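You operate a simulated robot arm through the tools that you are given. There is no shell and no other tool.

The job below is to be done with a simulated robot arm. You get a single attempt, and the scene is never put back.

TASK
Open the lidded pot on the short bench, sieve two scoops of its mix, then switch the sieve off.
Fine: leave the lid on the bench; steel scoop, four fifths full at least, put it back; spill a spoonful at most. Set down upright: steel scoop.

Only the result counts: the job must be done as asked and must still hold three seconds after the hand-in. Knocking over, shifting, dropping, spilling or breaking anything else fails it. Lids that push on must go on centred and level and be pressed home; caps that screw on are set level and turned clockwise until they are tight.

THE ROBOT
A 6-joint arm with a two-finger parallel gripper, fixed in place. Base frame: the origin is on the floor under the middle of its stand, x ahead of it, y to its left, z up; the work surface is at about z = 840. Units: mm, degrees, N and s.
It reaches about 1066 mm from its shoulder. Its first joint turns from -166.0 to 166.0 degrees. Payload 3.91 kg.
The TCP is the grasp point between the finger pads, 30 mm short of the fingertips. In the tool frame z runs along the fingers and y along their closing line. The gripper opens to 110 mm. The fingers are 20 mm wide and 10 mm thick; the gripper's body (48 by 112 mm) begins 55 mm behind the TCP.
Orientation is that of the tool frame in the base frame, as a unit quaternion [x, y, z, w]. With the fingers straight down and closing along the base's y, the tool's x points along the base's -x, its y along +y and its z along -z.

THE INTERFACE
- The arm moves only by the tool step_arm. Its arguments are lists of equal length, an entry for each row: "dp": the shift along the tool's x, y, z in units of 20 mm (1.0 is 20 mm), a list of three; "delta_rot": the turn, a rotation vector about the tool's x, y, z in units of 6 degrees (1.0 is 6 degrees), a list of three. In form: {"dp": [[x, y, z], ...], "delta_rot": [[wx, wy, wz], ...]}. A call has 1 to 20 rows; each row shifts and turns the commanded pose from where the row before left it, along the tool's axes as they then stand. "fingers" is the finger opening in m, from 0 to 0.11, set as the call begins (left out, the last holds). A call with a number of a shift or a turn outside -1 to 1 is refused whole. Rows are played at 5 a second. More than 50 mm and 8.6 degrees between two rows, or a gripper value outside its range, and nothing of the call is played. A pose out of reach is approached as far as the arm can. The call stops where the force on the tool passes 40 N (or 10 N more than at its start, if that is more) or the arm is blocked; 0.2 s more then pass. Each finger travels about 153 mm/s and halts on what it meets, pressing with about 45 N; the grip force reading is that of the motor and also rises with nothing between the fingers. The clock runs only during rows and for 0.2 s after the last one: add rows that do not move to give the fingers time. The reply holds the time, the measured pose of the TCP, the force on the tool along the base axes, the opening and the grip force, in the units named above and with some noise, with the torque about the TCP (base axes, N m) and any sound that the robot's microphone picked up.
- Cameras (640 x 400 px; columns grow to the right, rows downward): "scene" is fixed at [402, -500.1, 1640]; the picture's right is [0.97, -0.25, 0.00], its down [-0.14, -0.53, -0.83] and it looks along [0.21, 0.81, -0.55] (base axes); focal length 351 px, centre (320, 200). "wrist" rides on the gripper at [72, 17, -103] in the tool frame; the picture's right is [-0.23, 0.97, 0.00], its down [-0.76, -0.18, -0.62] and it looks along [-0.61, -0.14, 0.78] (tool axes); focal length 222 px, centre (320, 200). There is no depth. A picture from a camera that has moved, and an enlarged one, comes with that camera's place and axes in the base frame and with its lens.
- grab_frame(camera): a new picture of that camera. No time passes.
- enlarge(camera, box): a new picture of the part [left, top, right, bottom] of that camera's present view, enlarged. No time passes.
- sign_off(): hands the job in; it is judged then, once.

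Nothing tells you positions but the pictures and the camera data. Unless the task says otherwise, let go and move clear before handing in.

The tools are called after "Request:" as name(argument=value, ...) on one line, values as JSON. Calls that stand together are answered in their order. step_arm: Moves the arm, as the interface text tells. Its arguments: {"type":"object","properties":{"dp":{"type":"array"},"delta_rot":{"type":"array"},"fingers":{"type":"number"}},"required":["dp","delta_rot"]} The other tools are called the same way: grab_frame (camera) takes a picture; enlarge (camera, box) takes an enlarged picture of a part of a camera's view; sign_off () hands the job in.

At the start:

```text
clock: 0.0
ee_pos: [533.1, 221.5, 1361.1]
orientation: [0.0, 1.0, 0.001, 0.0]
ft_force: [0.0, -0.2, -0.3]
moment: [-0.02, 0.01, -0.02]
opening: 109.8
finger_force: 0.2
```

scene: 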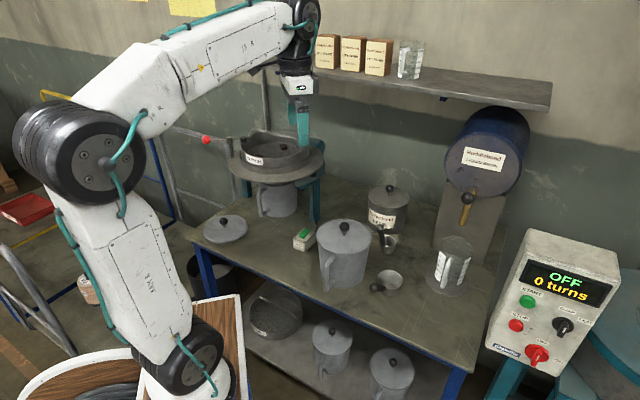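
wrist: 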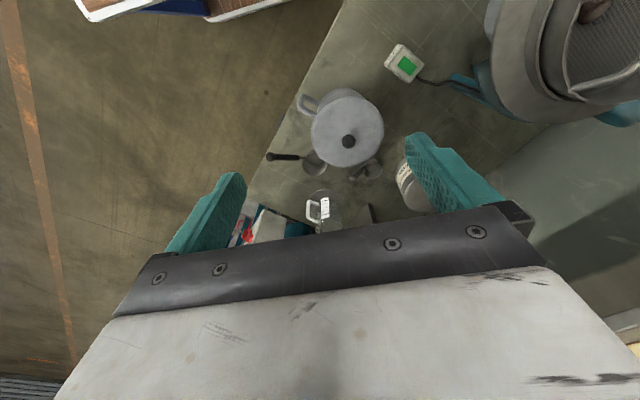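

I see a bench with a sieve machine, lidded pots, scoops and a control box. I'll look closer at each part before moving.

Request:
enlarge(camera="scene", box=[180, 100, 340, 200])

Request:
enlarge(camera="scene", box=[280, 200, 440, 300])

Request:
enlarge(camera="scene", box=[340, 160, 500, 260])

Request:
enlarge(camera="scene", box=[180, 170, 340, 270])

Request:
enlarge(camera="scene", box=[480, 220, 640, 400])

Request:
enlarge(camera="scene", box=[0, 200, 260, 400])

```text
4.00 times, centred on (260, 150) of scene
camera zoom: at [402.0, -500.1, 1640.0], right [0.97, -0.25, 0.0], down [-0.14, -0.53, -0.83], along [0.21, 0.81, -0.55], focal length 1406 px, centre (560, 400)
```

zoom: 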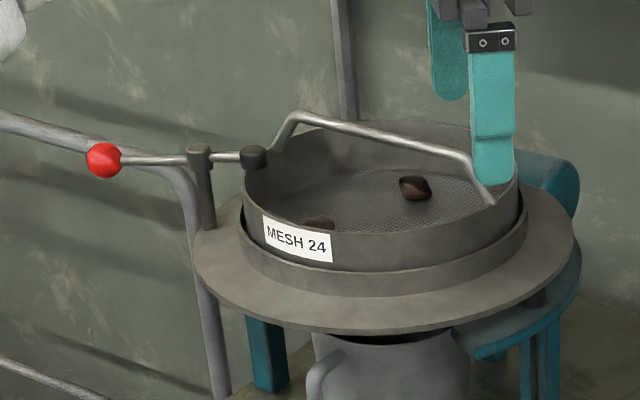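

```text
4.00 times, centred on (360, 250) of scene
camera zoom: at [402.0, -500.1, 1640.0], right [0.97, -0.25, 0.0], down [-0.14, -0.53, -0.83], along [0.21, 0.81, -0.55], focal length 1406 px, centre (160, 0)
```

zoom: 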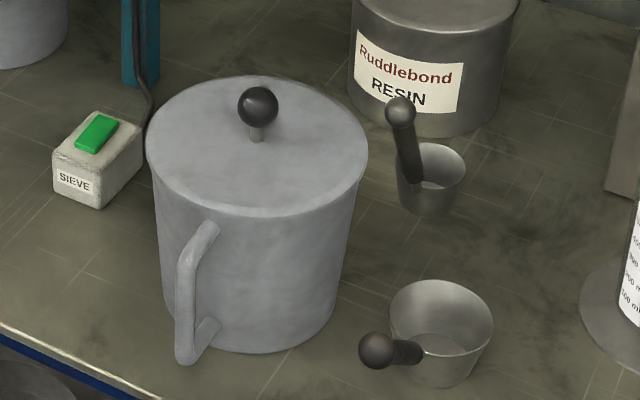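

```text
4.00 times, centred on (420, 210) of scene
camera zoom: at [402.0, -500.1, 1640.0], right [0.97, -0.25, 0.0], down [-0.14, -0.53, -0.83], along [0.21, 0.81, -0.55], focal length 1406 px, centre (-80, 160)
```

zoom: 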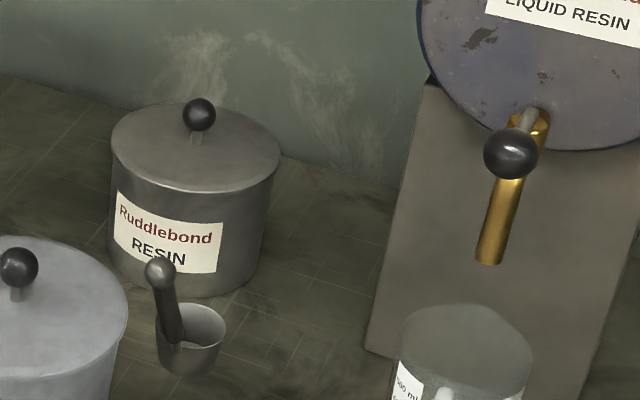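

```text
4.00 times, centred on (260, 220) of scene
camera zoom: at [402.0, -500.1, 1640.0], right [0.97, -0.25, 0.0], down [-0.14, -0.53, -0.83], along [0.21, 0.81, -0.55], focal length 1406 px, centre (560, 120)
```

zoom: 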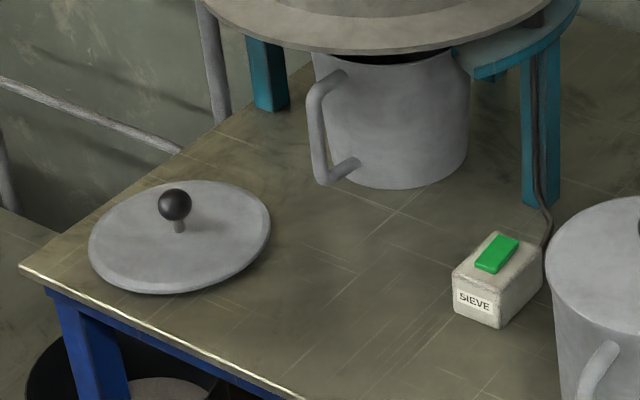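

```text
2.22 times, centred on (560, 310) of scene
camera zoom: at [402.0, -500.1, 1640.0], right [0.97, -0.25, 0.0], down [-0.14, -0.53, -0.83], along [0.21, 0.81, -0.55], focal length 781 px, centre (-213, -44)
```

zoom: 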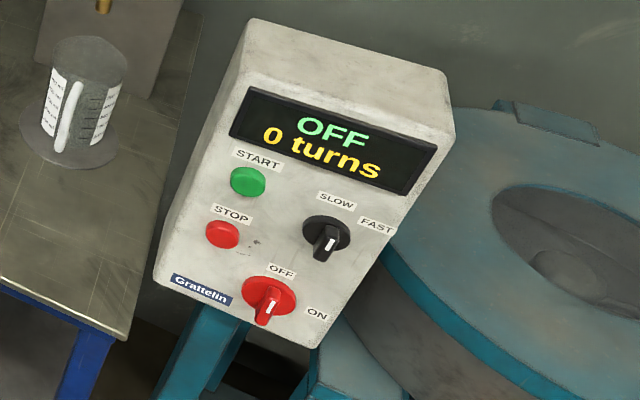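

```text
2.00 times, centred on (130, 300) of scene
camera zoom: at [402.0, -500.1, 1640.0], right [0.97, -0.25, 0.0], down [-0.14, -0.53, -0.83], along [0.21, 0.81, -0.55], focal length 703 px, centre (700, 0)
```

zoom: 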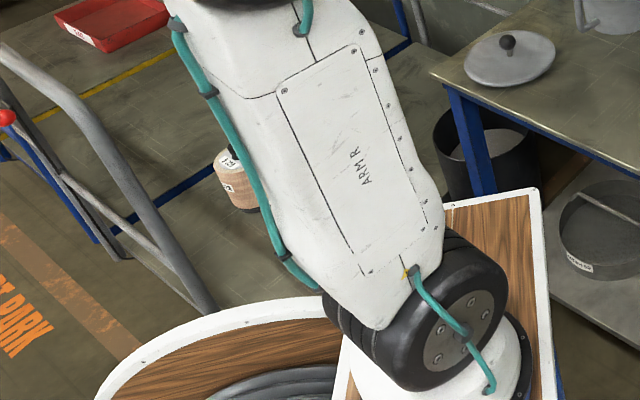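

The wrist view shows the pot, scoops and sieve from above. I'll enlarge parts of it to identify labels and materials.

Request:
enlarge(camera="wrist", box=[240, 40, 480, 240])

Request:
enlarge(camera="wrist", box=[440, 0, 640, 130])

Request:
enlarge(camera="scene", box=[365, 215, 425, 300])

Request:
enlarge(camera="scene", box=[230, 280, 450, 400])

Request:
enlarge(camera="scene", box=[300, 20, 560, 120])

Request:
enlarge(camera="scene", box=[0, 130, 120, 230])

```text
2.00 times, centred on (360, 140) of wrist
camera zoom: at [462.5, 238.3, 1463.4], right [0.23, 0.97, 0.0], down [0.76, -0.18, 0.62], along [0.61, -0.14, -0.78], focal length 444 px, centre (240, 320)
```

zoom: 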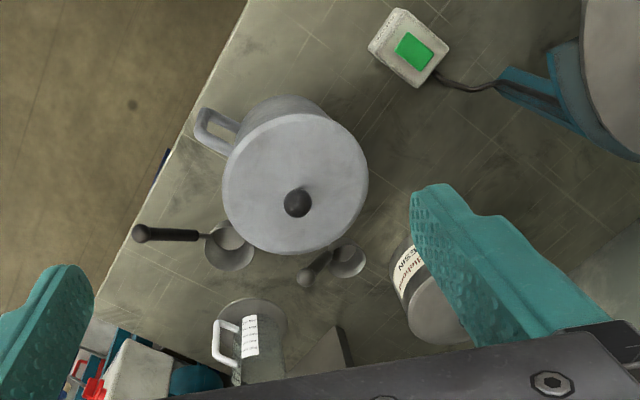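

```text
3.08 times, centred on (540, 65) of wrist
camera zoom: at [462.5, 238.3, 1463.4], right [0.23, 0.97, 0.0], down [0.76, -0.18, 0.62], along [0.61, -0.14, -0.78], focal length 684 px, centre (-357, 615)
```

zoom: 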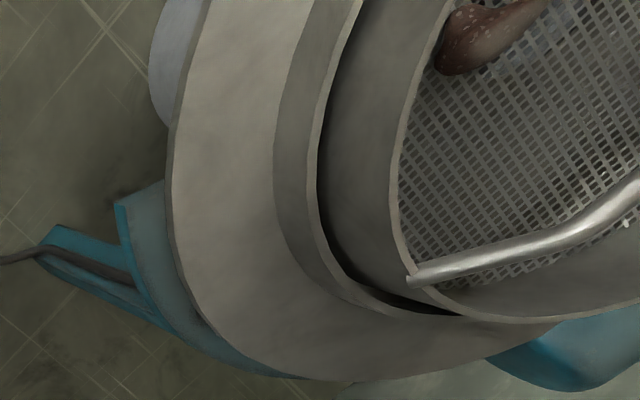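

```text
4.71 times, centred on (395, 258) of scene
camera zoom: at [402.0, -500.1, 1640.0], right [0.97, -0.25, 0.0], down [-0.14, -0.53, -0.83], along [0.21, 0.81, -0.55], focal length 1654 px, centre (-33, -71)
```

zoom: 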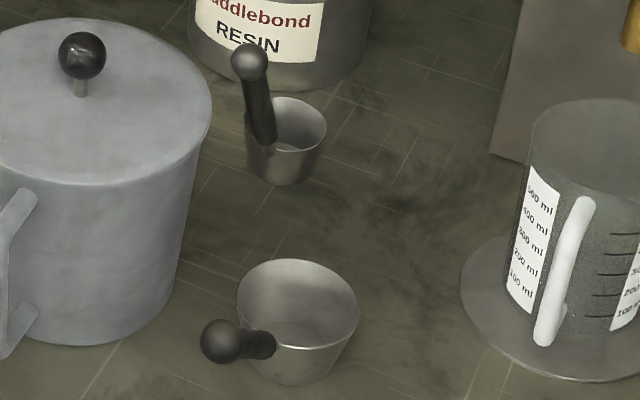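

```text
2.91 times, centred on (340, 340) of scene
camera zoom: at [402.0, -500.1, 1640.0], right [0.97, -0.25, 0.0], down [-0.14, -0.53, -0.83], along [0.21, 0.81, -0.55], focal length 1022 px, centre (262, -207)
```

zoom: 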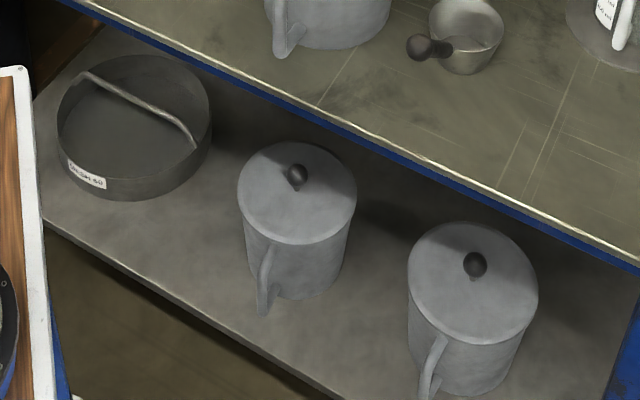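

```text
2.46 times, centred on (430, 70) of scene
camera zoom: at [402.0, -500.1, 1640.0], right [0.97, -0.25, 0.0], down [-0.14, -0.53, -0.83], along [0.21, 0.81, -0.55], focal length 865 px, centre (49, 520)
```

zoom: 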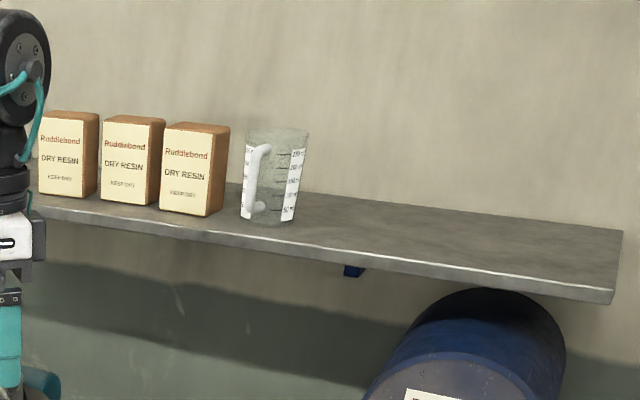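

```text
4.00 times, centred on (60, 180) of scene
camera zoom: at [402.0, -500.1, 1640.0], right [0.97, -0.25, 0.0], down [-0.14, -0.53, -0.83], along [0.21, 0.81, -0.55], focal length 1406 px, centre (1360, 280)
```

zoom: 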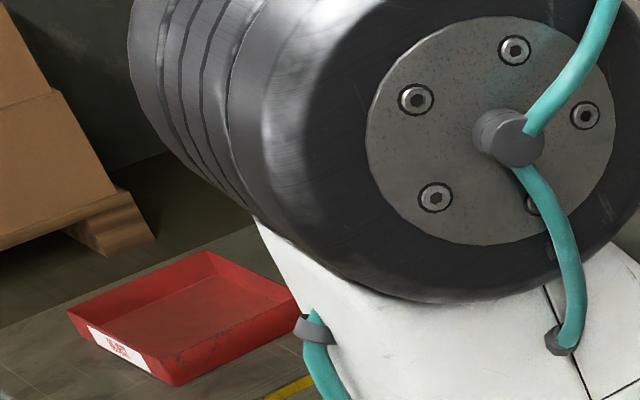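

I'll pan the wrist camera leftwards to see the rest of the workshop and find out which bench is the short one.

Request:
step_arm(dp=[[0, 0, 0], [0, 0, 0], [0, 0, 0], [0, 0, 0], [0, 0, 0], [0, 0, 0], [0, 0, 0], [0, 0, 0], [0, 0, 0], [0, 0, 0]], delta_rot=[[0, 0, -1], [0, 0, -1], [0, 0, -1], [0, 0, -1], [0, 0, -1], [0, 0, -1], [0, 0, -1], [0, 0, -1], [0, 0, -1], [0, 0, -1]])

Request:
grab_frame(camera="wrist")

```text
clock: 2.2
ee_pos: [533.1, 222.8, 1358.8]
orientation: [-0.501, 0.865, 0.001, 0.001]
ft_force: [-0.3, 0.4, -0.7]
moment: [0.0, 0.02, 0.01]
opening: 110.1
finger_force: 0.0
```

```text
taken
camera wrist: at [484.3, 167.0, 1462.9], right [-0.73, 0.68, 0.0], down [0.53, 0.57, 0.62], along [0.42, 0.46, -0.78], focal length 222 px, centre (320, 200)
```

wrist: 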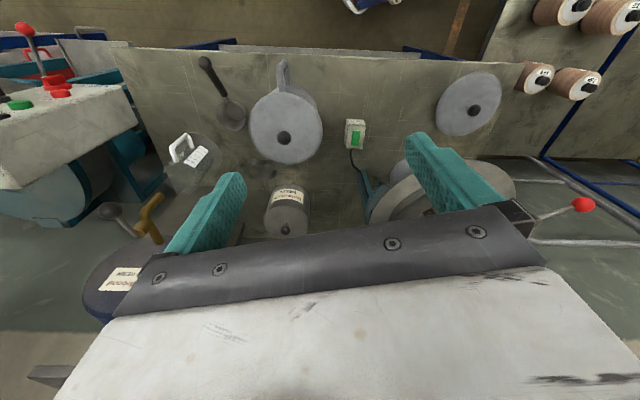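

The bench with the sieve, pots and scoops is in view, and another bench carrying reels is at the upper right. I'll keep panning to see it.

Request:
step_arm(dp=[[0, 0, 0], [0, 0, 0], [0, 0, 0], [0, 0, 0], [0, 0, 0], [0, 0, 0], [0, 0, 0], [0, 0, 0], [0, 0, 0], [0, 0, 0]], delta_rot=[[0, 0, -1], [0, 0, -1], [0, 0, -1], [0, 0, -1], [0, 0, -1], [0, 0, -1], [0, 0, -1], [0, 0, -1], [0, 0, -1], [0, 0, -1]])

Request:
grab_frame(camera="wrist")

Request:
grab_frame(camera="scene")

```text
clock: 4.4
ee_pos: [533.9, 222.9, 1360.7]
orientation: [0.867, -0.499, -0.001, -0.002]
ft_force: [-0.4, 0.2, 0.5]
moment: [0.02, -0.02, -0.01]
opening: 109.9
finger_force: 0.0
```

```text
taken
camera wrist: at [556.7, 150.2, 1463.2], right [-0.96, -0.29, 0.0], down [-0.23, 0.75, 0.62], along [-0.18, 0.6, -0.78], focal length 222 px, centre (320, 200)
```

wrist: 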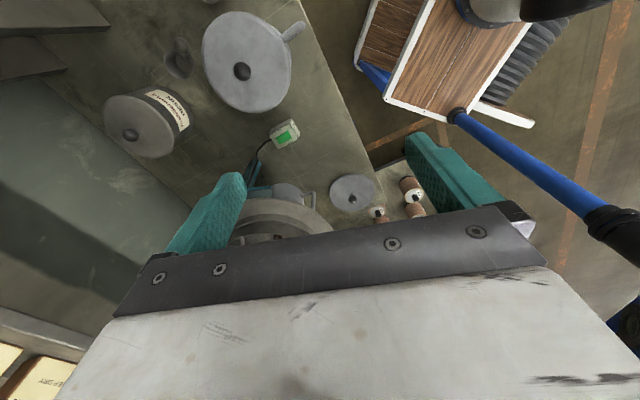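

```text
taken
```

scene: 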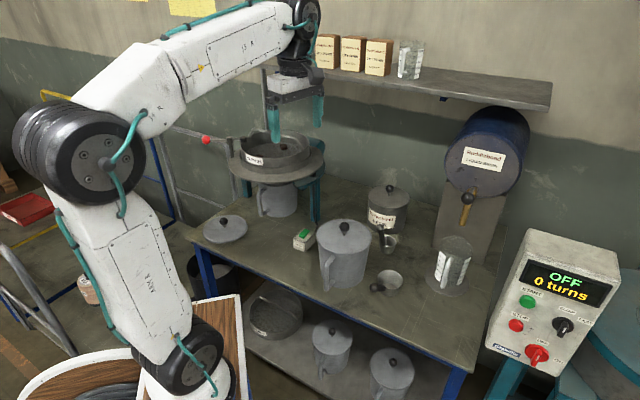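

The left side still needs to be checked, so I'll pan on a bit and tilt the camera up to see the other bench.

Request:
step_arm(dp=[[0, 0, 0], [0, 0, 0], [0, 0, 0], [0, 0, 0], [0, 0, 0], [0, 0, 0], [0, 0, 0], [0, 0, 0]], delta_rot=[[0, 0, -1], [0, 0, -1], [0, 0, -1], [0, 0, -1], [0, -1, 0], [0, -1, 0], [0, -1, 0], [0, -1, 0]])

Request:
grab_frame(camera="wrist")

```text
clock: 6.2
ee_pos: [532.5, 221.3, 1359.4]
orientation: [0.93, -0.302, -0.199, -0.065]
ft_force: [-0.1, 0.5, 0.2]
moment: [-0.01, -0.02, -0.03]
opening: 110.2
finger_force: 0.1
```

```text
taken
camera wrist: at [612.6, 144.4, 1424.9], right [-0.74, -0.67, 0.09], down [-0.25, 0.4, 0.88], along [-0.62, 0.63, -0.46], focal length 222 px, centre (320, 200)
```

wrist: 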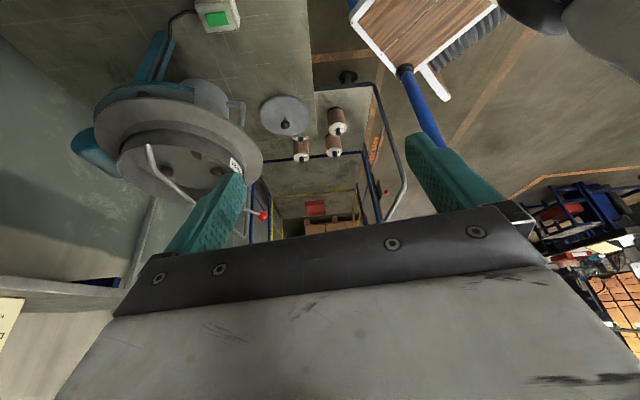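

Request:
enlarge(camera="wrist", box=[240, 80, 440, 240])

Request:
enlarge(camera="wrist", box=[60, 60, 280, 220])

Request:
enlarge(camera="wrist", box=[480, 140, 640, 340])

```text
2.50 times, centred on (340, 160) of wrist
camera zoom: at [612.6, 144.4, 1424.9], right [-0.74, -0.67, 0.09], down [-0.25, 0.4, 0.88], along [-0.62, 0.63, -0.46], focal length 555 px, centre (270, 300)
```

zoom: 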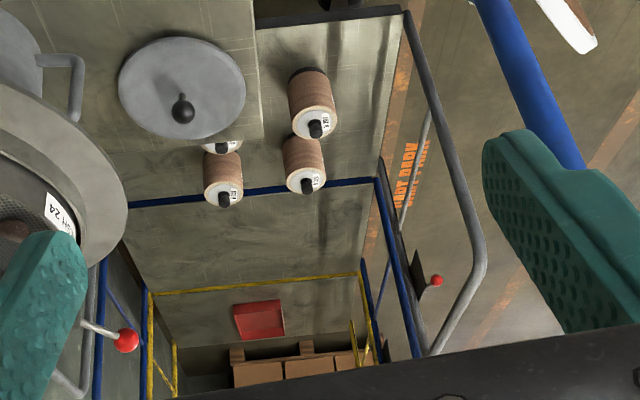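

```text
2.50 times, centred on (170, 140) of wrist
camera zoom: at [612.6, 144.4, 1424.9], right [-0.74, -0.67, 0.09], down [-0.25, 0.4, 0.88], along [-0.62, 0.63, -0.46], focal length 555 px, centre (695, 350)
```

zoom: 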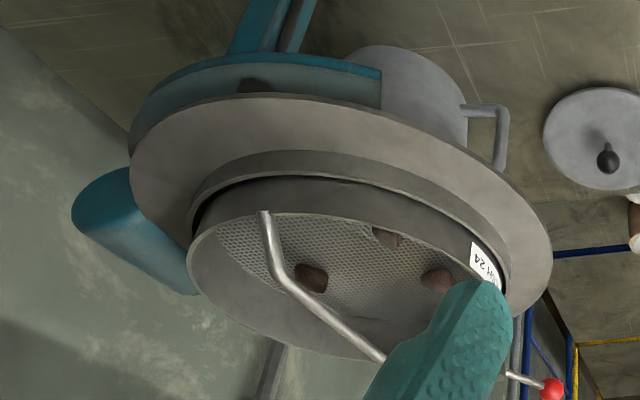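

```text
2.00 times, centred on (560, 240) of wrist
camera zoom: at [612.6, 144.4, 1424.9], right [-0.74, -0.67, 0.09], down [-0.25, 0.4, 0.88], along [-0.62, 0.63, -0.46], focal length 444 px, centre (-160, 120)
```

zoom: 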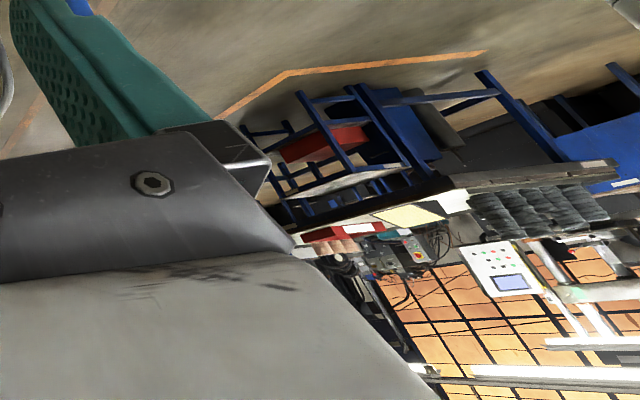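

The other bench is a trolley with reels, so the bench with the sieve is the short one. I'll square the tool up with the bench and move over to inspect the two scoops up close.

Request:
step_arm(dp=[[0, 0, 0], [0, 0, 0], [0, 0, 0], [0, 0, 0], [0, 0, 0], [0, 0, 0], [0, 0, 0], [0, 0, 0], [0, 0, 0], [0, 0, 0], [0, 0, 0], [0, 0, 0], [0, 0, 0], [0, 0, 0], [0, 0, 0], [0, 0, 0], [0, 0, 0], [0, 0, 0], [0, 0, 0], [0, 0, 0]], delta_rot=[[0, 1, 0], [0, 1, 0], [0, 1, 0], [0, 1, 0], [0, 0, 1], [0, 0, 1], [0, 0, 1], [0, 0, 1], [0, 0, 1], [0, 0, 1], [0, 0, 1], [0, 0, 1], [0, 0, 1], [0, 0, 1], [0, 0, 1], [0, 0, 1], [0, 0, 1], [0, 0, 1], [0, 0, 1], [0, 0, 1]])

Request:
step_arm(dp=[[0.058, -0.868, 0.968], [0.058, -0.868, 0.968], [0.058, -0.868, 0.968], [0.058, -0.868, 0.968], [0.058, -0.868, 0.968], [0.058, -0.868, 0.968], [0.058, -0.868, 0.968], [0.058, -0.868, 0.968], [0.058, -0.868, 0.968], [0.058, -0.868, 0.968], [0.058, -0.868, 0.968]], delta_rot=[[0, 0, 0.5], [0, 0, 0], [0, 0, 0], [0, 0, 0], [0, 0, 0], [0, 0, 0], [0, 0, 0], [0, 0, 0], [0, 0, 0], [0, 0, 0], [0, 0, 0]])

Request:
grab_frame(camera="wrist")

Request:
grab_frame(camera="scene")

```text
clock: 10.4
ee_pos: [532.9, 221.9, 1359.8]
orientation: [-0.407, 0.914, 0.001, 0.0]
ft_force: [-0.9, -0.4, -0.4]
moment: [-0.04, 0.04, -0.01]
opening: 110.2
finger_force: 0.0
```

```text
clock: 12.8
ee_pos: [659.4, 77.6, 1146.8]
orientation: [-0.382, 0.924, 0.001, 0.001]
ft_force: [-0.7, 0.5, 1.1]
moment: [0.0, -0.01, 0.02]
opening: 109.9
finger_force: 0.0
```

```text
taken
camera wrist: at [598.4, 38.1, 1250.0], right [-0.53, 0.85, 0.0], down [0.66, 0.41, 0.62], along [0.53, 0.33, -0.78], focal length 222 px, centre (320, 200)
```

wrist: 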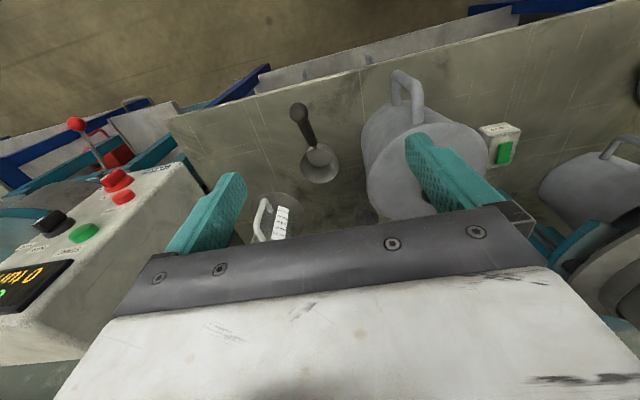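

```text
taken
```

scene: 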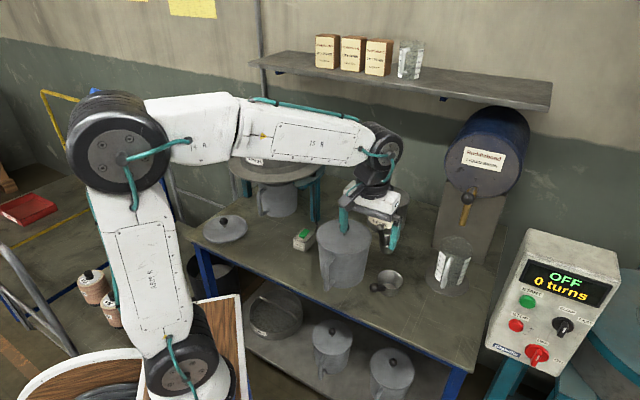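

Request:
enlarge(camera="wrist", box=[240, 80, 400, 240])

Request:
enlarge(camera="wrist", box=[460, 100, 640, 220])

Request:
enlarge(camera="scene", box=[330, 160, 420, 220])

```text
2.50 times, centred on (320, 160) of wrist
camera zoom: at [598.4, 38.1, 1250.0], right [-0.53, 0.85, 0.0], down [0.66, 0.41, 0.62], along [0.53, 0.33, -0.78], focal length 555 px, centre (320, 300)
```

zoom: 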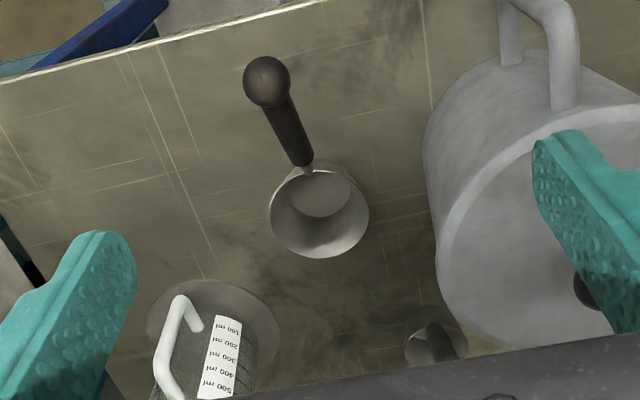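

```text
3.33 times, centred on (550, 160) of wrist
camera zoom: at [598.4, 38.1, 1250.0], right [-0.53, 0.85, 0.0], down [0.66, 0.41, 0.62], along [0.53, 0.33, -0.78], focal length 740 px, centre (-447, 333)
```

zoom: 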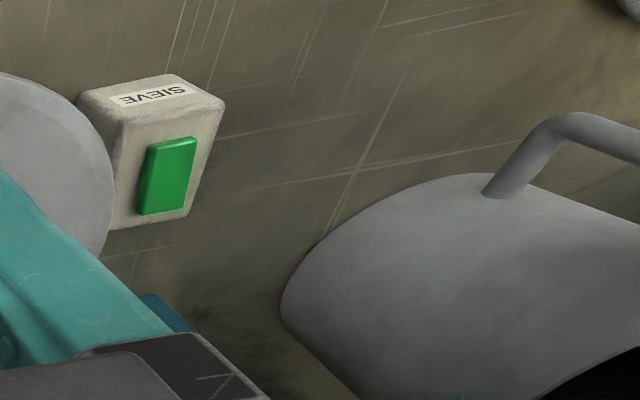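

```text
6.67 times, centred on (375, 190) of scene
camera zoom: at [402.0, -500.1, 1640.0], right [0.97, -0.25, 0.0], down [-0.14, -0.53, -0.83], along [0.21, 0.81, -0.55], focal length 2343 px, centre (-47, 267)
```

zoom: 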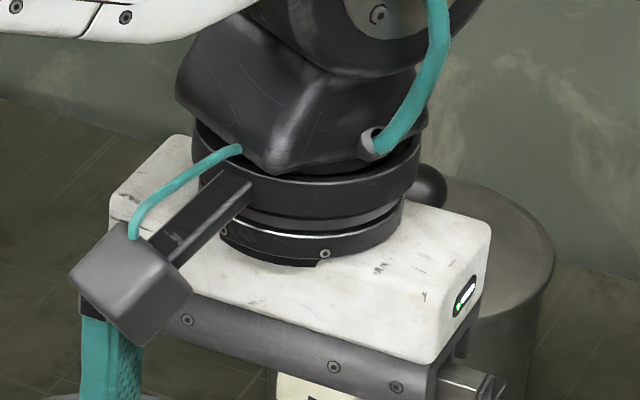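

The larger scoop with the black handle is bright metal. I'll shift across to see the small one next to the resin tin.

Request:
step_arm(dp=[[-0.85, 0.73, 0], [-0.85, 0.73, 0], [-0.85, 0.73, 0], [-0.85, 0.73, 0], [-0.85, 0.73, 0]], delta_rot=[[0, 0, 0], [0, 0, 0], [0, 0, 0], [0, 0, 0], [0, 0, 0]])

Request:
grab_frame(camera="wrist")

Request:
enlarge(camera="wrist", box=[240, 80, 400, 240])

```text
clock: 14.0
ee_pos: [667.2, 191.1, 1147.0]
orientation: [-0.383, 0.924, 0.001, 0.0]
ft_force: [0.7, 0.3, 0.3]
moment: [0.02, -0.03, 0.0]
opening: 109.8
finger_force: 0.0
```

```text
taken
camera wrist: at [606.1, 150.4, 1250.2], right [-0.53, 0.85, 0.0], down [0.66, 0.41, 0.62], along [0.53, 0.33, -0.78], focal length 222 px, centre (320, 200)
```

wrist: 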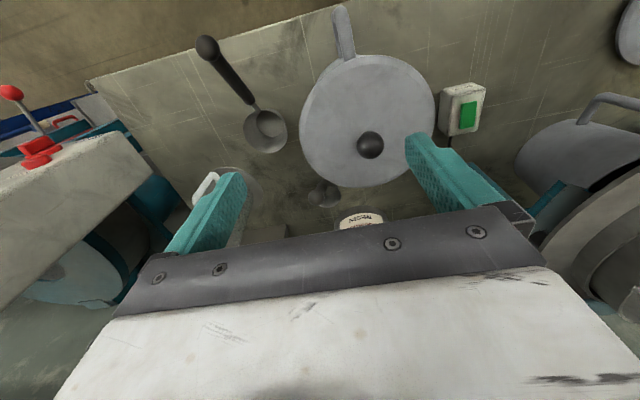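

```text
2.50 times, centred on (320, 160) of wrist
camera zoom: at [606.1, 150.4, 1250.2], right [-0.53, 0.85, 0.0], down [0.66, 0.41, 0.62], along [0.53, 0.33, -0.78], focal length 555 px, centre (320, 300)
```

zoom: 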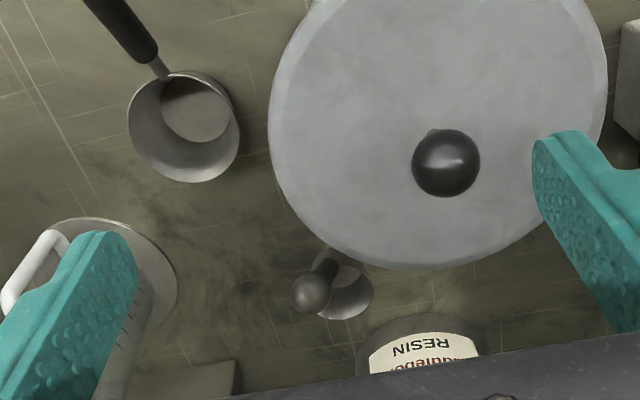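

Request:
enlarge(camera="scene", box=[370, 260, 410, 300])

Request:
enlarge(camera="wrist", box=[300, 170, 350, 215])

Request:
enlarge(camera="wrist", box=[190, 30, 300, 160])

Request:
grab_frame(camera="scene")

```text
10.00 times, centred on (390, 280) of scene
camera zoom: at [402.0, -500.1, 1640.0], right [0.97, -0.25, 0.0], down [-0.14, -0.53, -0.83], along [0.21, 0.81, -0.55], focal length 3514 px, centre (-380, -600)
```

zoom: 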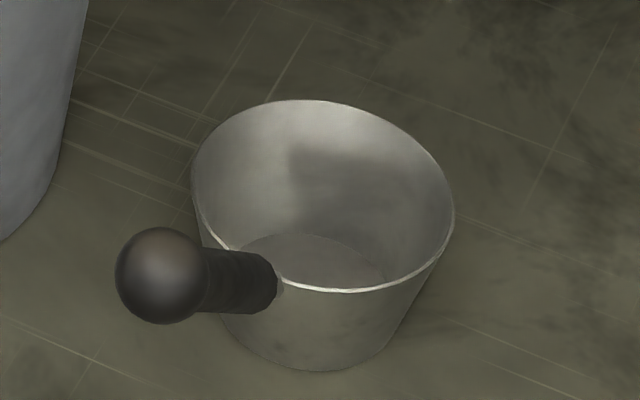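

```text
8.89 times, centred on (325, 192) of wrist
camera zoom: at [606.1, 150.4, 1250.2], right [-0.53, 0.85, 0.0], down [0.66, 0.41, 0.62], along [0.53, 0.33, -0.78], focal length 1974 px, centre (276, 267)
```

zoom: 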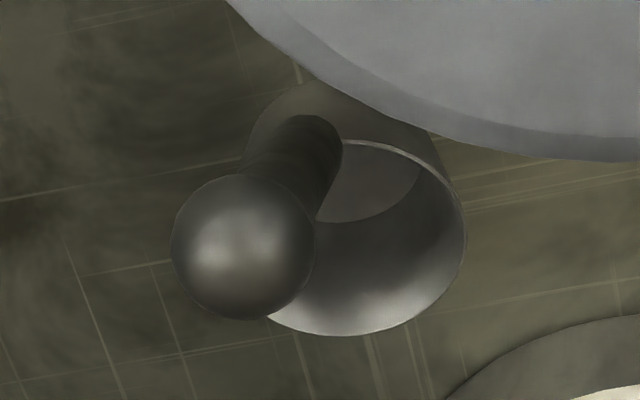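

```text
3.08 times, centred on (245, 95) of wrist
camera zoom: at [606.1, 150.4, 1250.2], right [-0.53, 0.85, 0.0], down [0.66, 0.41, 0.62], along [0.53, 0.33, -0.78], focal length 684 px, centre (551, 523)
```

zoom: 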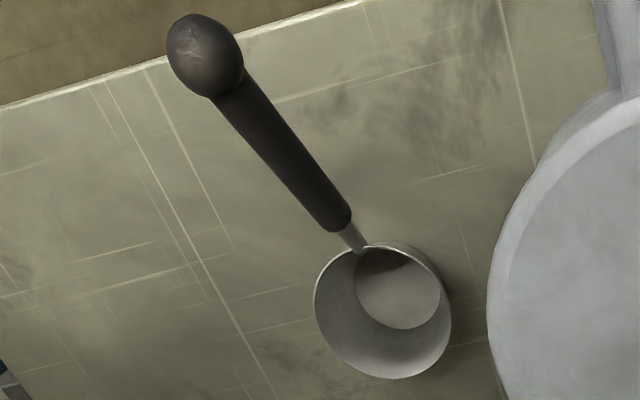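

```text
taken
```

scene: 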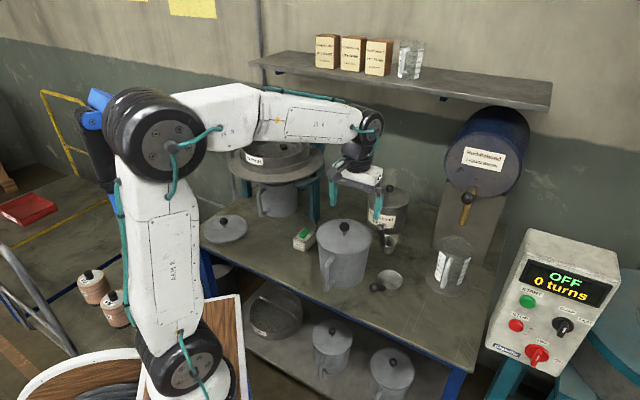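

Request:
enlarge(camera="scene", box=[376, 225, 404, 260])

Request:
enlarge(camera="scene", box=[360, 215, 440, 305])

```text
11.43 times, centred on (390, 242) of scene
camera zoom: at [402.0, -500.1, 1640.0], right [0.97, -0.25, 0.0], down [-0.14, -0.53, -0.83], along [0.21, 0.81, -0.55], focal length 4016 px, centre (-480, -286)
```

zoom: 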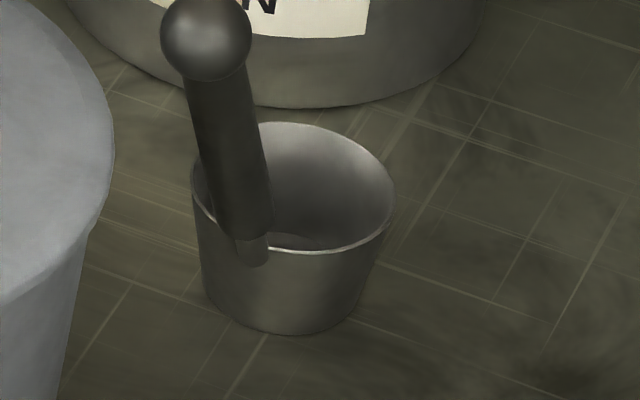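

```text
4.44 times, centred on (400, 260) of scene
camera zoom: at [402.0, -500.1, 1640.0], right [0.97, -0.25, 0.0], down [-0.14, -0.53, -0.83], along [0.21, 0.81, -0.55], focal length 1562 px, centre (-36, -67)
```

zoom: 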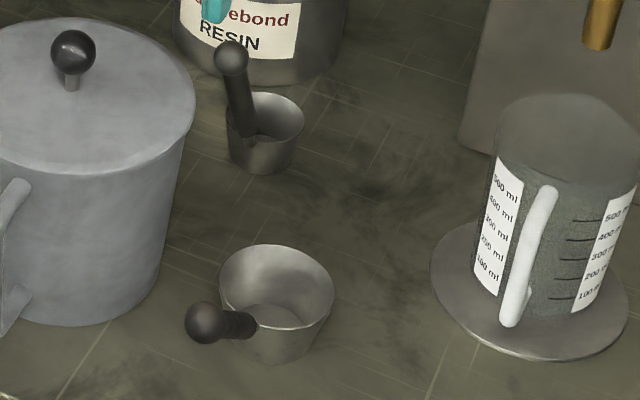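

Both scoops are metal. The small one goes with the resin tin, and the bright, larger one with the black handle by the pot is the one I take as the steel scoop. Its cup is near (781,150) and the handle rises towards me. Next I move over the pot lid knob, near (668,255,1019).

Request:
step_arm(dp=[[-0.763, 0.733, 0], [-0.763, 0.733, 0], [-0.763, 0.733, 0], [0, 0, 0.8], [0, 0, 0.8], [0, 0, 0.8]], delta_rot=[[0, 0, 0], [0, 0, 0], [0, 0, 0], [0, 0, 0], [0, 0, 0], [0, 0, 0]], fingers=0.07)

Request:
grab_frame(camera="wrist")

Request:
enlarge(camera="scene", box=[290, 180, 410, 300])

```text
clock: 15.4
ee_pos: [669.0, 254.3, 1099.3]
orientation: [-0.383, 0.924, 0.0, 0.001]
ft_force: [-0.8, 0.4, 0.0]
moment: [0.02, -0.05, -0.03]
opening: 70.0
finger_force: 0.0
```

```text
taken
camera wrist: at [607.8, 213.9, 1201.7], right [-0.53, 0.85, 0.0], down [0.66, 0.41, 0.62], along [0.53, 0.33, -0.78], focal length 222 px, centre (320, 200)
```

wrist: 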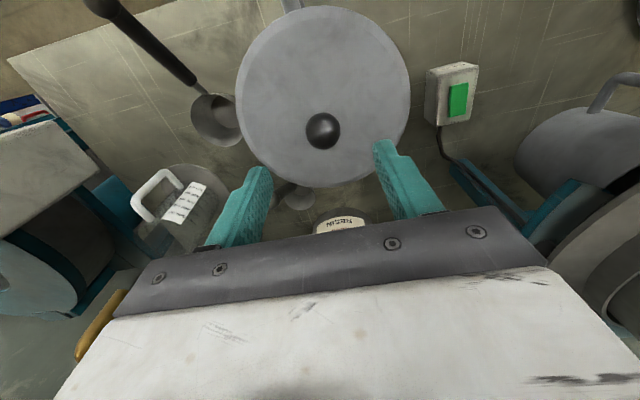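

```text
3.33 times, centred on (350, 240) of scene
camera zoom: at [402.0, -500.1, 1640.0], right [0.97, -0.25, 0.0], down [-0.14, -0.53, -0.83], along [0.21, 0.81, -0.55], focal length 1171 px, centre (220, 67)
```

zoom: 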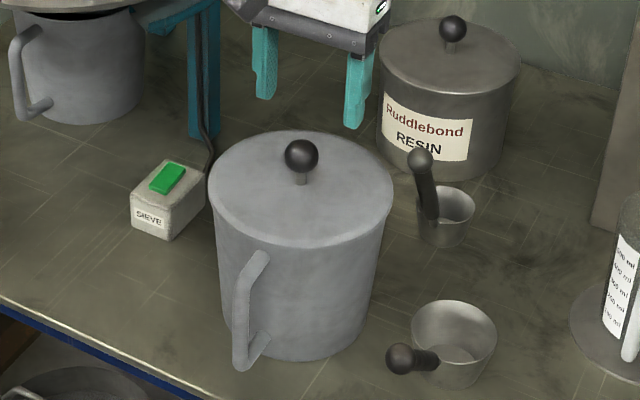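

The knob is lined up under the fingers at about (668,254,1019). I'll go down and close on it.

Request:
step_arm(dp=[[0, 0, 0.95], [0, 0, 0.95], [0, 0, 0.95], [0, 0, 0.9]], delta_rot=[[0, 0, 0], [0, 0, 0], [0, 0, 0], [0, 0, 0]])

Request:
enlarge(camera="scene", box=[290, 180, 410, 300])

```text
clock: 16.4
ee_pos: [667.4, 253.8, 1024.0]
orientation: [-0.383, 0.924, 0.001, 0.001]
ft_force: [-0.4, 0.2, 0.1]
moment: [-0.02, 0.01, -0.01]
opening: 69.9
finger_force: 0.2
```

```text
3.33 times, centred on (350, 240) of scene
camera zoom: at [402.0, -500.1, 1640.0], right [0.97, -0.25, 0.0], down [-0.14, -0.53, -0.83], along [0.21, 0.81, -0.55], focal length 1171 px, centre (220, 67)
```

zoom: 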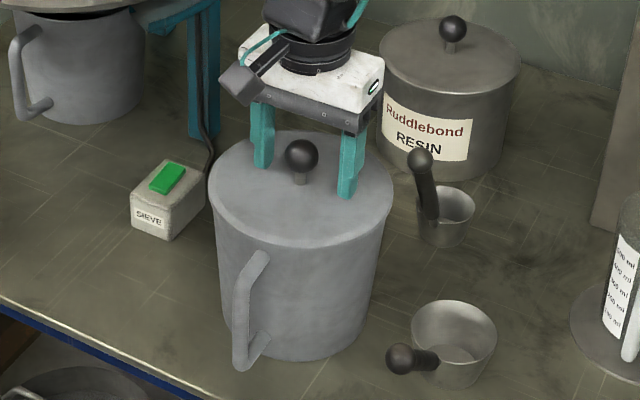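

Request:
step_arm(dp=[[0, 0, 0], [0, 0, 0], [0, 0, 0]], delta_rot=[[0, 0, 0], [0, 0, 0], [0, 0, 0]], fingers=0.0)

Request:
enlarge(camera="scene", box=[290, 180, 410, 300])

```text
clock: 17.2
ee_pos: [669.1, 254.4, 1023.6]
orientation: [-0.383, 0.924, 0.001, 0.0]
ft_force: [0.5, -0.4, 0.2]
moment: [0.0, 0.0, 0.0]
opening: 28.5
finger_force: 44.6
heard: snap
```

```text
3.33 times, centred on (350, 240) of scene
camera zoom: at [402.0, -500.1, 1640.0], right [0.97, -0.25, 0.0], down [-0.14, -0.53, -0.83], along [0.21, 0.81, -0.55], focal length 1171 px, centre (220, 67)
```

zoom: 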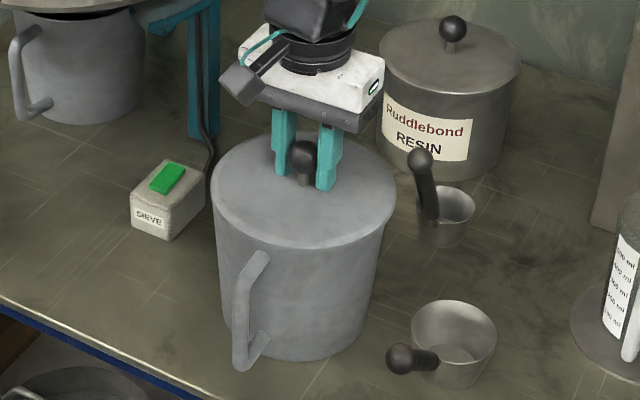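

The fingers hold the knob at 28.5 mm, and I heard a snap. I'll lift the lid slowly, straight up.

Request:
step_arm(dp=[[0, 0, -0.25], [0, 0, -0.25], [0, 0, -0.25], [0, 0, -0.5], [0, 0, -0.5]], delta_rot=[[0, 0, 0], [0, 0, 0], [0, 0, 0], [0, 0, 0], [0, 0, 0]])

Request:
enlarge(camera="scene", box=[290, 180, 410, 300])

```text
clock: 18.4
ee_pos: [669.1, 254.1, 1058.4]
orientation: [-0.383, 0.924, 0.001, 0.0]
ft_force: [-0.3, -0.2, -1.4]
moment: [0.0, -0.03, 0.03]
opening: 28.5
finger_force: 45.6
```

```text
3.33 times, centred on (350, 240) of scene
camera zoom: at [402.0, -500.1, 1640.0], right [0.97, -0.25, 0.0], down [-0.14, -0.53, -0.83], along [0.21, 0.81, -0.55], focal length 1171 px, centre (220, 67)
```

zoom: 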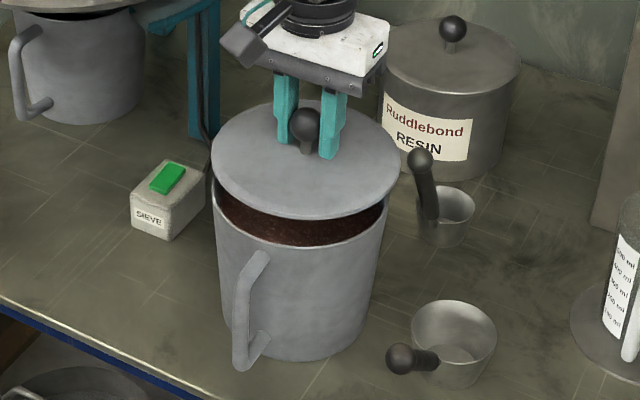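

The lid is off and the pot is nearly full of brown mix. I'll carry the lid to the clear spot on the bench between the other lid and the switch.

Request:
step_arm(dp=[[0, 0, -0.8], [0, 0, -0.8], [0.0907, 0.99, 0], [0.0907, 0.99, 0], [0.0907, 0.99, 0], [0.0907, 0.99, 0], [0.0907, 0.99, 0], [0.0907, 0.99, 0], [0.0907, 0.99, 0], [0.0907, 0.99, 0], [0.0907, 0.99, 0], [0.0907, 0.99, 0], [0.0907, 0.99, 0], [0.0907, 0.99, 0], [0.0907, 0.99, 0], [0.0907, 0.99, 0]], delta_rot=[[0, 0, 0], [0, 0, 0], [0, 0, 0], [0, 0, 0], [0, 0, 0], [0, 0, 0], [0, 0, 0], [0, 0, 0], [0, 0, 0], [0, 0, 0], [0, 0, 0], [0, 0, 0], [0, 0, 0], [0, 0, 0], [0, 0, 0], [0, 0, 0]])

Request:
grab_frame(camera="scene")

Request:
grab_frame(camera="wrist")

```text
clock: 21.8
ee_pos: [456.4, 432.1, 1091.5]
orientation: [-0.383, 0.924, 0.001, 0.001]
ft_force: [0.9, 0.4, -0.5]
moment: [0.03, -0.04, 0.02]
opening: 28.4
finger_force: 44.8
```

```text
taken
```

scene: 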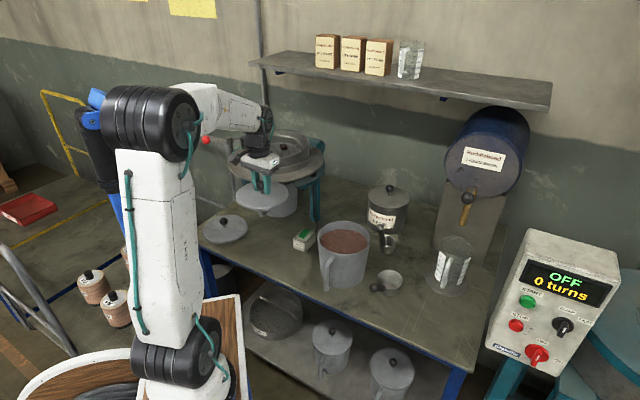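

```text
taken
camera wrist: at [394.7, 391.9, 1194.5], right [-0.53, 0.85, 0.0], down [0.66, 0.41, 0.62], along [0.53, 0.33, -0.78], focal length 222 px, centre (320, 200)
```

wrist: 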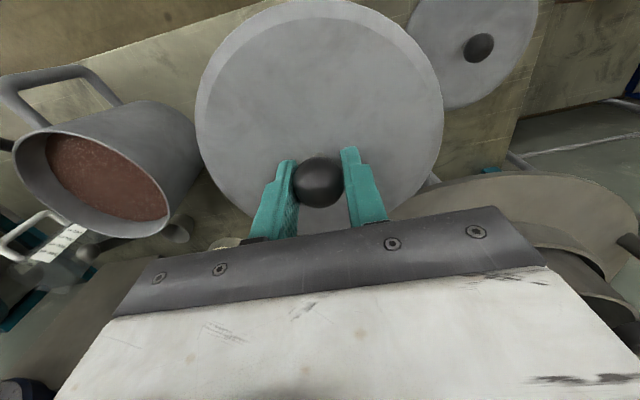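

Request:
step_arm(dp=[[0, 0.28, 0.5], [0, 0, 0.95], [0, 0, 0.95], [0, 0, 0.95], [0, 0, 0.95], [0, 0, 0.95], [0, 0, 0.95], [0, 0, 0.95], [0, 0, 0.95], [0, 0, 0.95], [0, 0, 0.5]], delta_rot=[[0, 0, 0], [0, 0, 0], [0, 0, 0], [0, 0, 0], [0, 0, 0], [0, 0, 0], [0, 0, 0], [0, 0, 0], [0, 0, 0], [0, 0, 0], [0, 0, 0]])

Request:
enlarge(camera="scene", box=[190, 170, 350, 270])

Request:
grab_frame(camera="wrist")

```text
clock: 24.2
ee_pos: [451.7, 436.6, 900.1]
orientation: [-0.382, 0.924, 0.001, 0.001]
ft_force: [-0.1, 0.2, -1.0]
moment: [0.02, 0.02, -0.01]
opening: 28.8
finger_force: 45.1
```

```text
4.00 times, centred on (270, 220) of scene
camera zoom: at [402.0, -500.1, 1640.0], right [0.97, -0.25, 0.0], down [-0.14, -0.53, -0.83], along [0.21, 0.81, -0.55], focal length 1406 px, centre (520, 120)
```

zoom: 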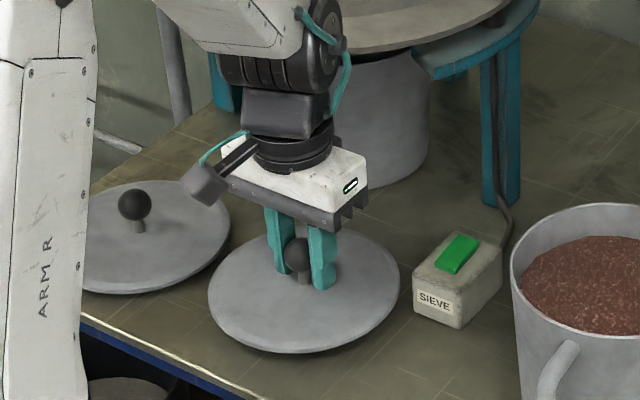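

```text
taken
camera wrist: at [390.6, 396.1, 1003.3], right [-0.53, 0.85, 0.0], down [0.66, 0.41, 0.62], along [0.53, 0.33, -0.78], focal length 222 px, centre (320, 200)
```

wrist: 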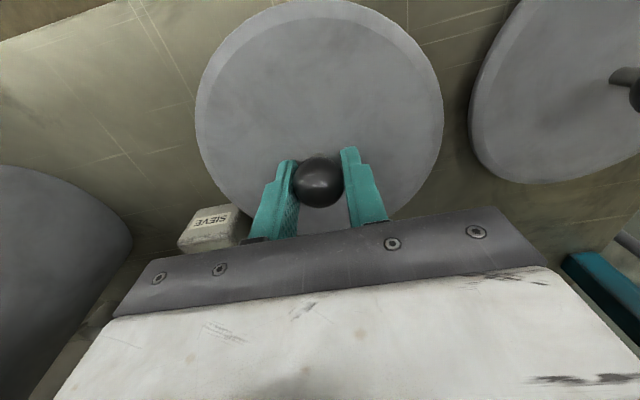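

The lid sits clear of the other lid and the switch. I'll lower it the last millimetres until I feel the bench.

Request:
step_arm(dp=[[0, 0, 0.25], [0, 0, 0.15], [0, 0, 0.1], [0, 0, 0.1]], delta_rot=[[0, 0, 0], [0, 0, 0], [0, 0, 0], [0, 0, 0]])

```text
clock: 25.2
ee_pos: [451.5, 435.7, 887.6]
orientation: [-0.383, 0.924, 0.001, 0.0]
ft_force: [-0.6, -0.1, -0.9]
moment: [0.0, 0.01, -0.01]
opening: 28.8
finger_force: 45.1
```

Request:
step_arm(dp=[[0, 0, 0.05], [0, 0, 0.05], [0, 0, 0.05]], delta_rot=[[0, 0, 0], [0, 0, 0], [0, 0, 0]])

Request:
enlarge(camera="scene", box=[220, 190, 320, 270])

```text
clock: 26.0
ee_pos: [451.1, 436.2, 885.3]
orientation: [-0.383, 0.924, 0.002, 0.001]
ft_force: [0.0, 0.1, -1.0]
moment: [0.02, -0.03, 0.0]
opening: 28.4
finger_force: 45.2
```

```text
5.00 times, centred on (270, 230) of scene
camera zoom: at [402.0, -500.1, 1640.0], right [0.97, -0.25, 0.0], down [-0.14, -0.53, -0.83], along [0.21, 0.81, -0.55], focal length 1757 px, centre (570, 50)
```

zoom: 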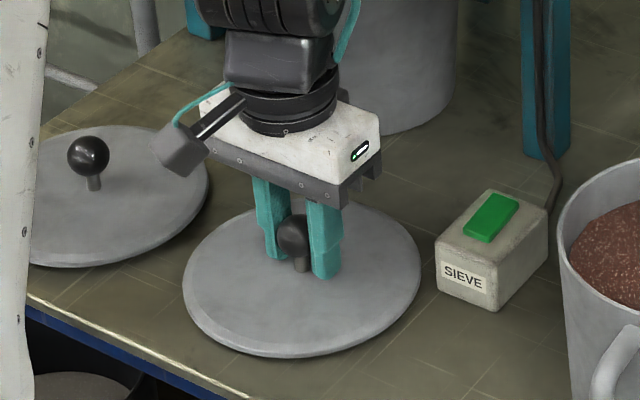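

Request:
step_arm(dp=[[0, 0, 0.05], [0, 0, 0.05], [0, 0, 0.05]], delta_rot=[[0, 0, 0], [0, 0, 0], [0, 0, 0]])

```text
clock: 26.8
ee_pos: [451.3, 437.0, 884.1]
orientation: [-0.382, 0.924, 0.002, 0.002]
ft_force: [-1.8, -6.7, 39.3]
moment: [-0.55, 0.5, 0.02]
opening: 28.7
finger_force: 45.6
```

The lid is on the bench. I'll ease off the press, open the fingers and go up.

Request:
step_arm(dp=[[0, 0, -0.06]], delta_rot=[[0, 0, 0]])

Request:
step_arm(dp=[[0, 0, 0], [0, 0, 0], [0, 0, 0]], delta_rot=[[0, 0, 0], [0, 0, 0], [0, 0, 0]], fingers=0.06)

Request:
step_arm(dp=[[0, 0, -0.3], [0, 0, -0.5], [0, 0, -1], [0, 0, -1], [0, 0, -1], [0, 0, -1], [0, 0, -1], [0, 0, -1], [0, 0, -1], [0, 0, -1]], delta_rot=[[0, 0, 0], [0, 0, 0], [0, 0, 0], [0, 0, 0], [0, 0, 0], [0, 0, 0], [0, 0, 0], [0, 0, 0], [0, 0, 0], [0, 0, 0]])

Request:
enlarge(camera="scene", box=[200, 160, 400, 300])

Request:
grab_frame(camera="wrist")

```text
clock: 27.2
ee_pos: [451.6, 436.3, 883.7]
orientation: [-0.383, 0.924, 0.001, 0.001]
ft_force: [0.1, -1.2, 30.8]
moment: [0.14, -0.11, -0.01]
opening: 28.6
finger_force: 45.8
```

```text
clock: 28.0
ee_pos: [450.5, 434.9, 883.0]
orientation: [-0.382, 0.924, 0.0, 0.0]
ft_force: [-2.6, 2.5, 5.4]
moment: [-0.12, -0.02, 0.01]
opening: 58.4
finger_force: 0.1
```

```text
clock: 30.2
ee_pos: [451.1, 435.9, 1058.8]
orientation: [-0.383, 0.924, 0.002, 0.0]
ft_force: [-0.1, 0.6, 0.4]
moment: [-0.03, 0.0, -0.01]
opening: 60.3
finger_force: 0.0
```

```text
2.86 times, centred on (300, 230) of scene
camera zoom: at [402.0, -500.1, 1640.0], right [0.97, -0.25, 0.0], down [-0.14, -0.53, -0.83], along [0.21, 0.81, -0.55], focal length 1004 px, centre (377, 114)
```

zoom: 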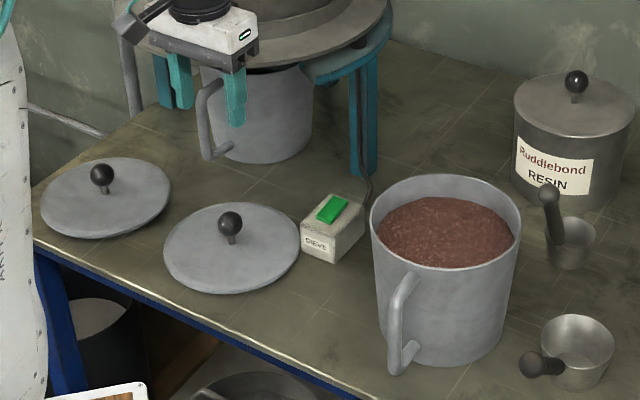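

```text
taken
camera wrist: at [389.8, 395.9, 1162.0], right [-0.53, 0.85, 0.0], down [0.66, 0.41, 0.62], along [0.53, 0.33, -0.78], focal length 222 px, centre (320, 200)
```

wrist: 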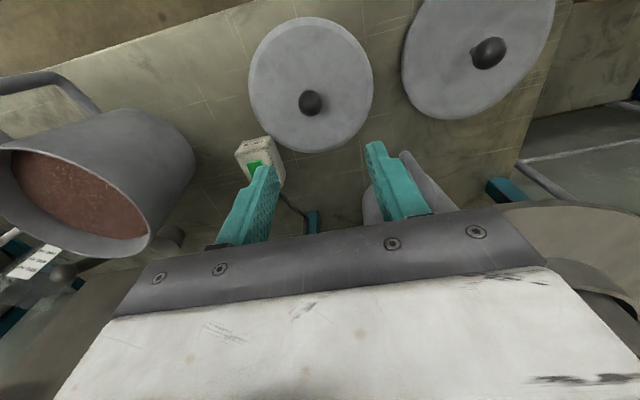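

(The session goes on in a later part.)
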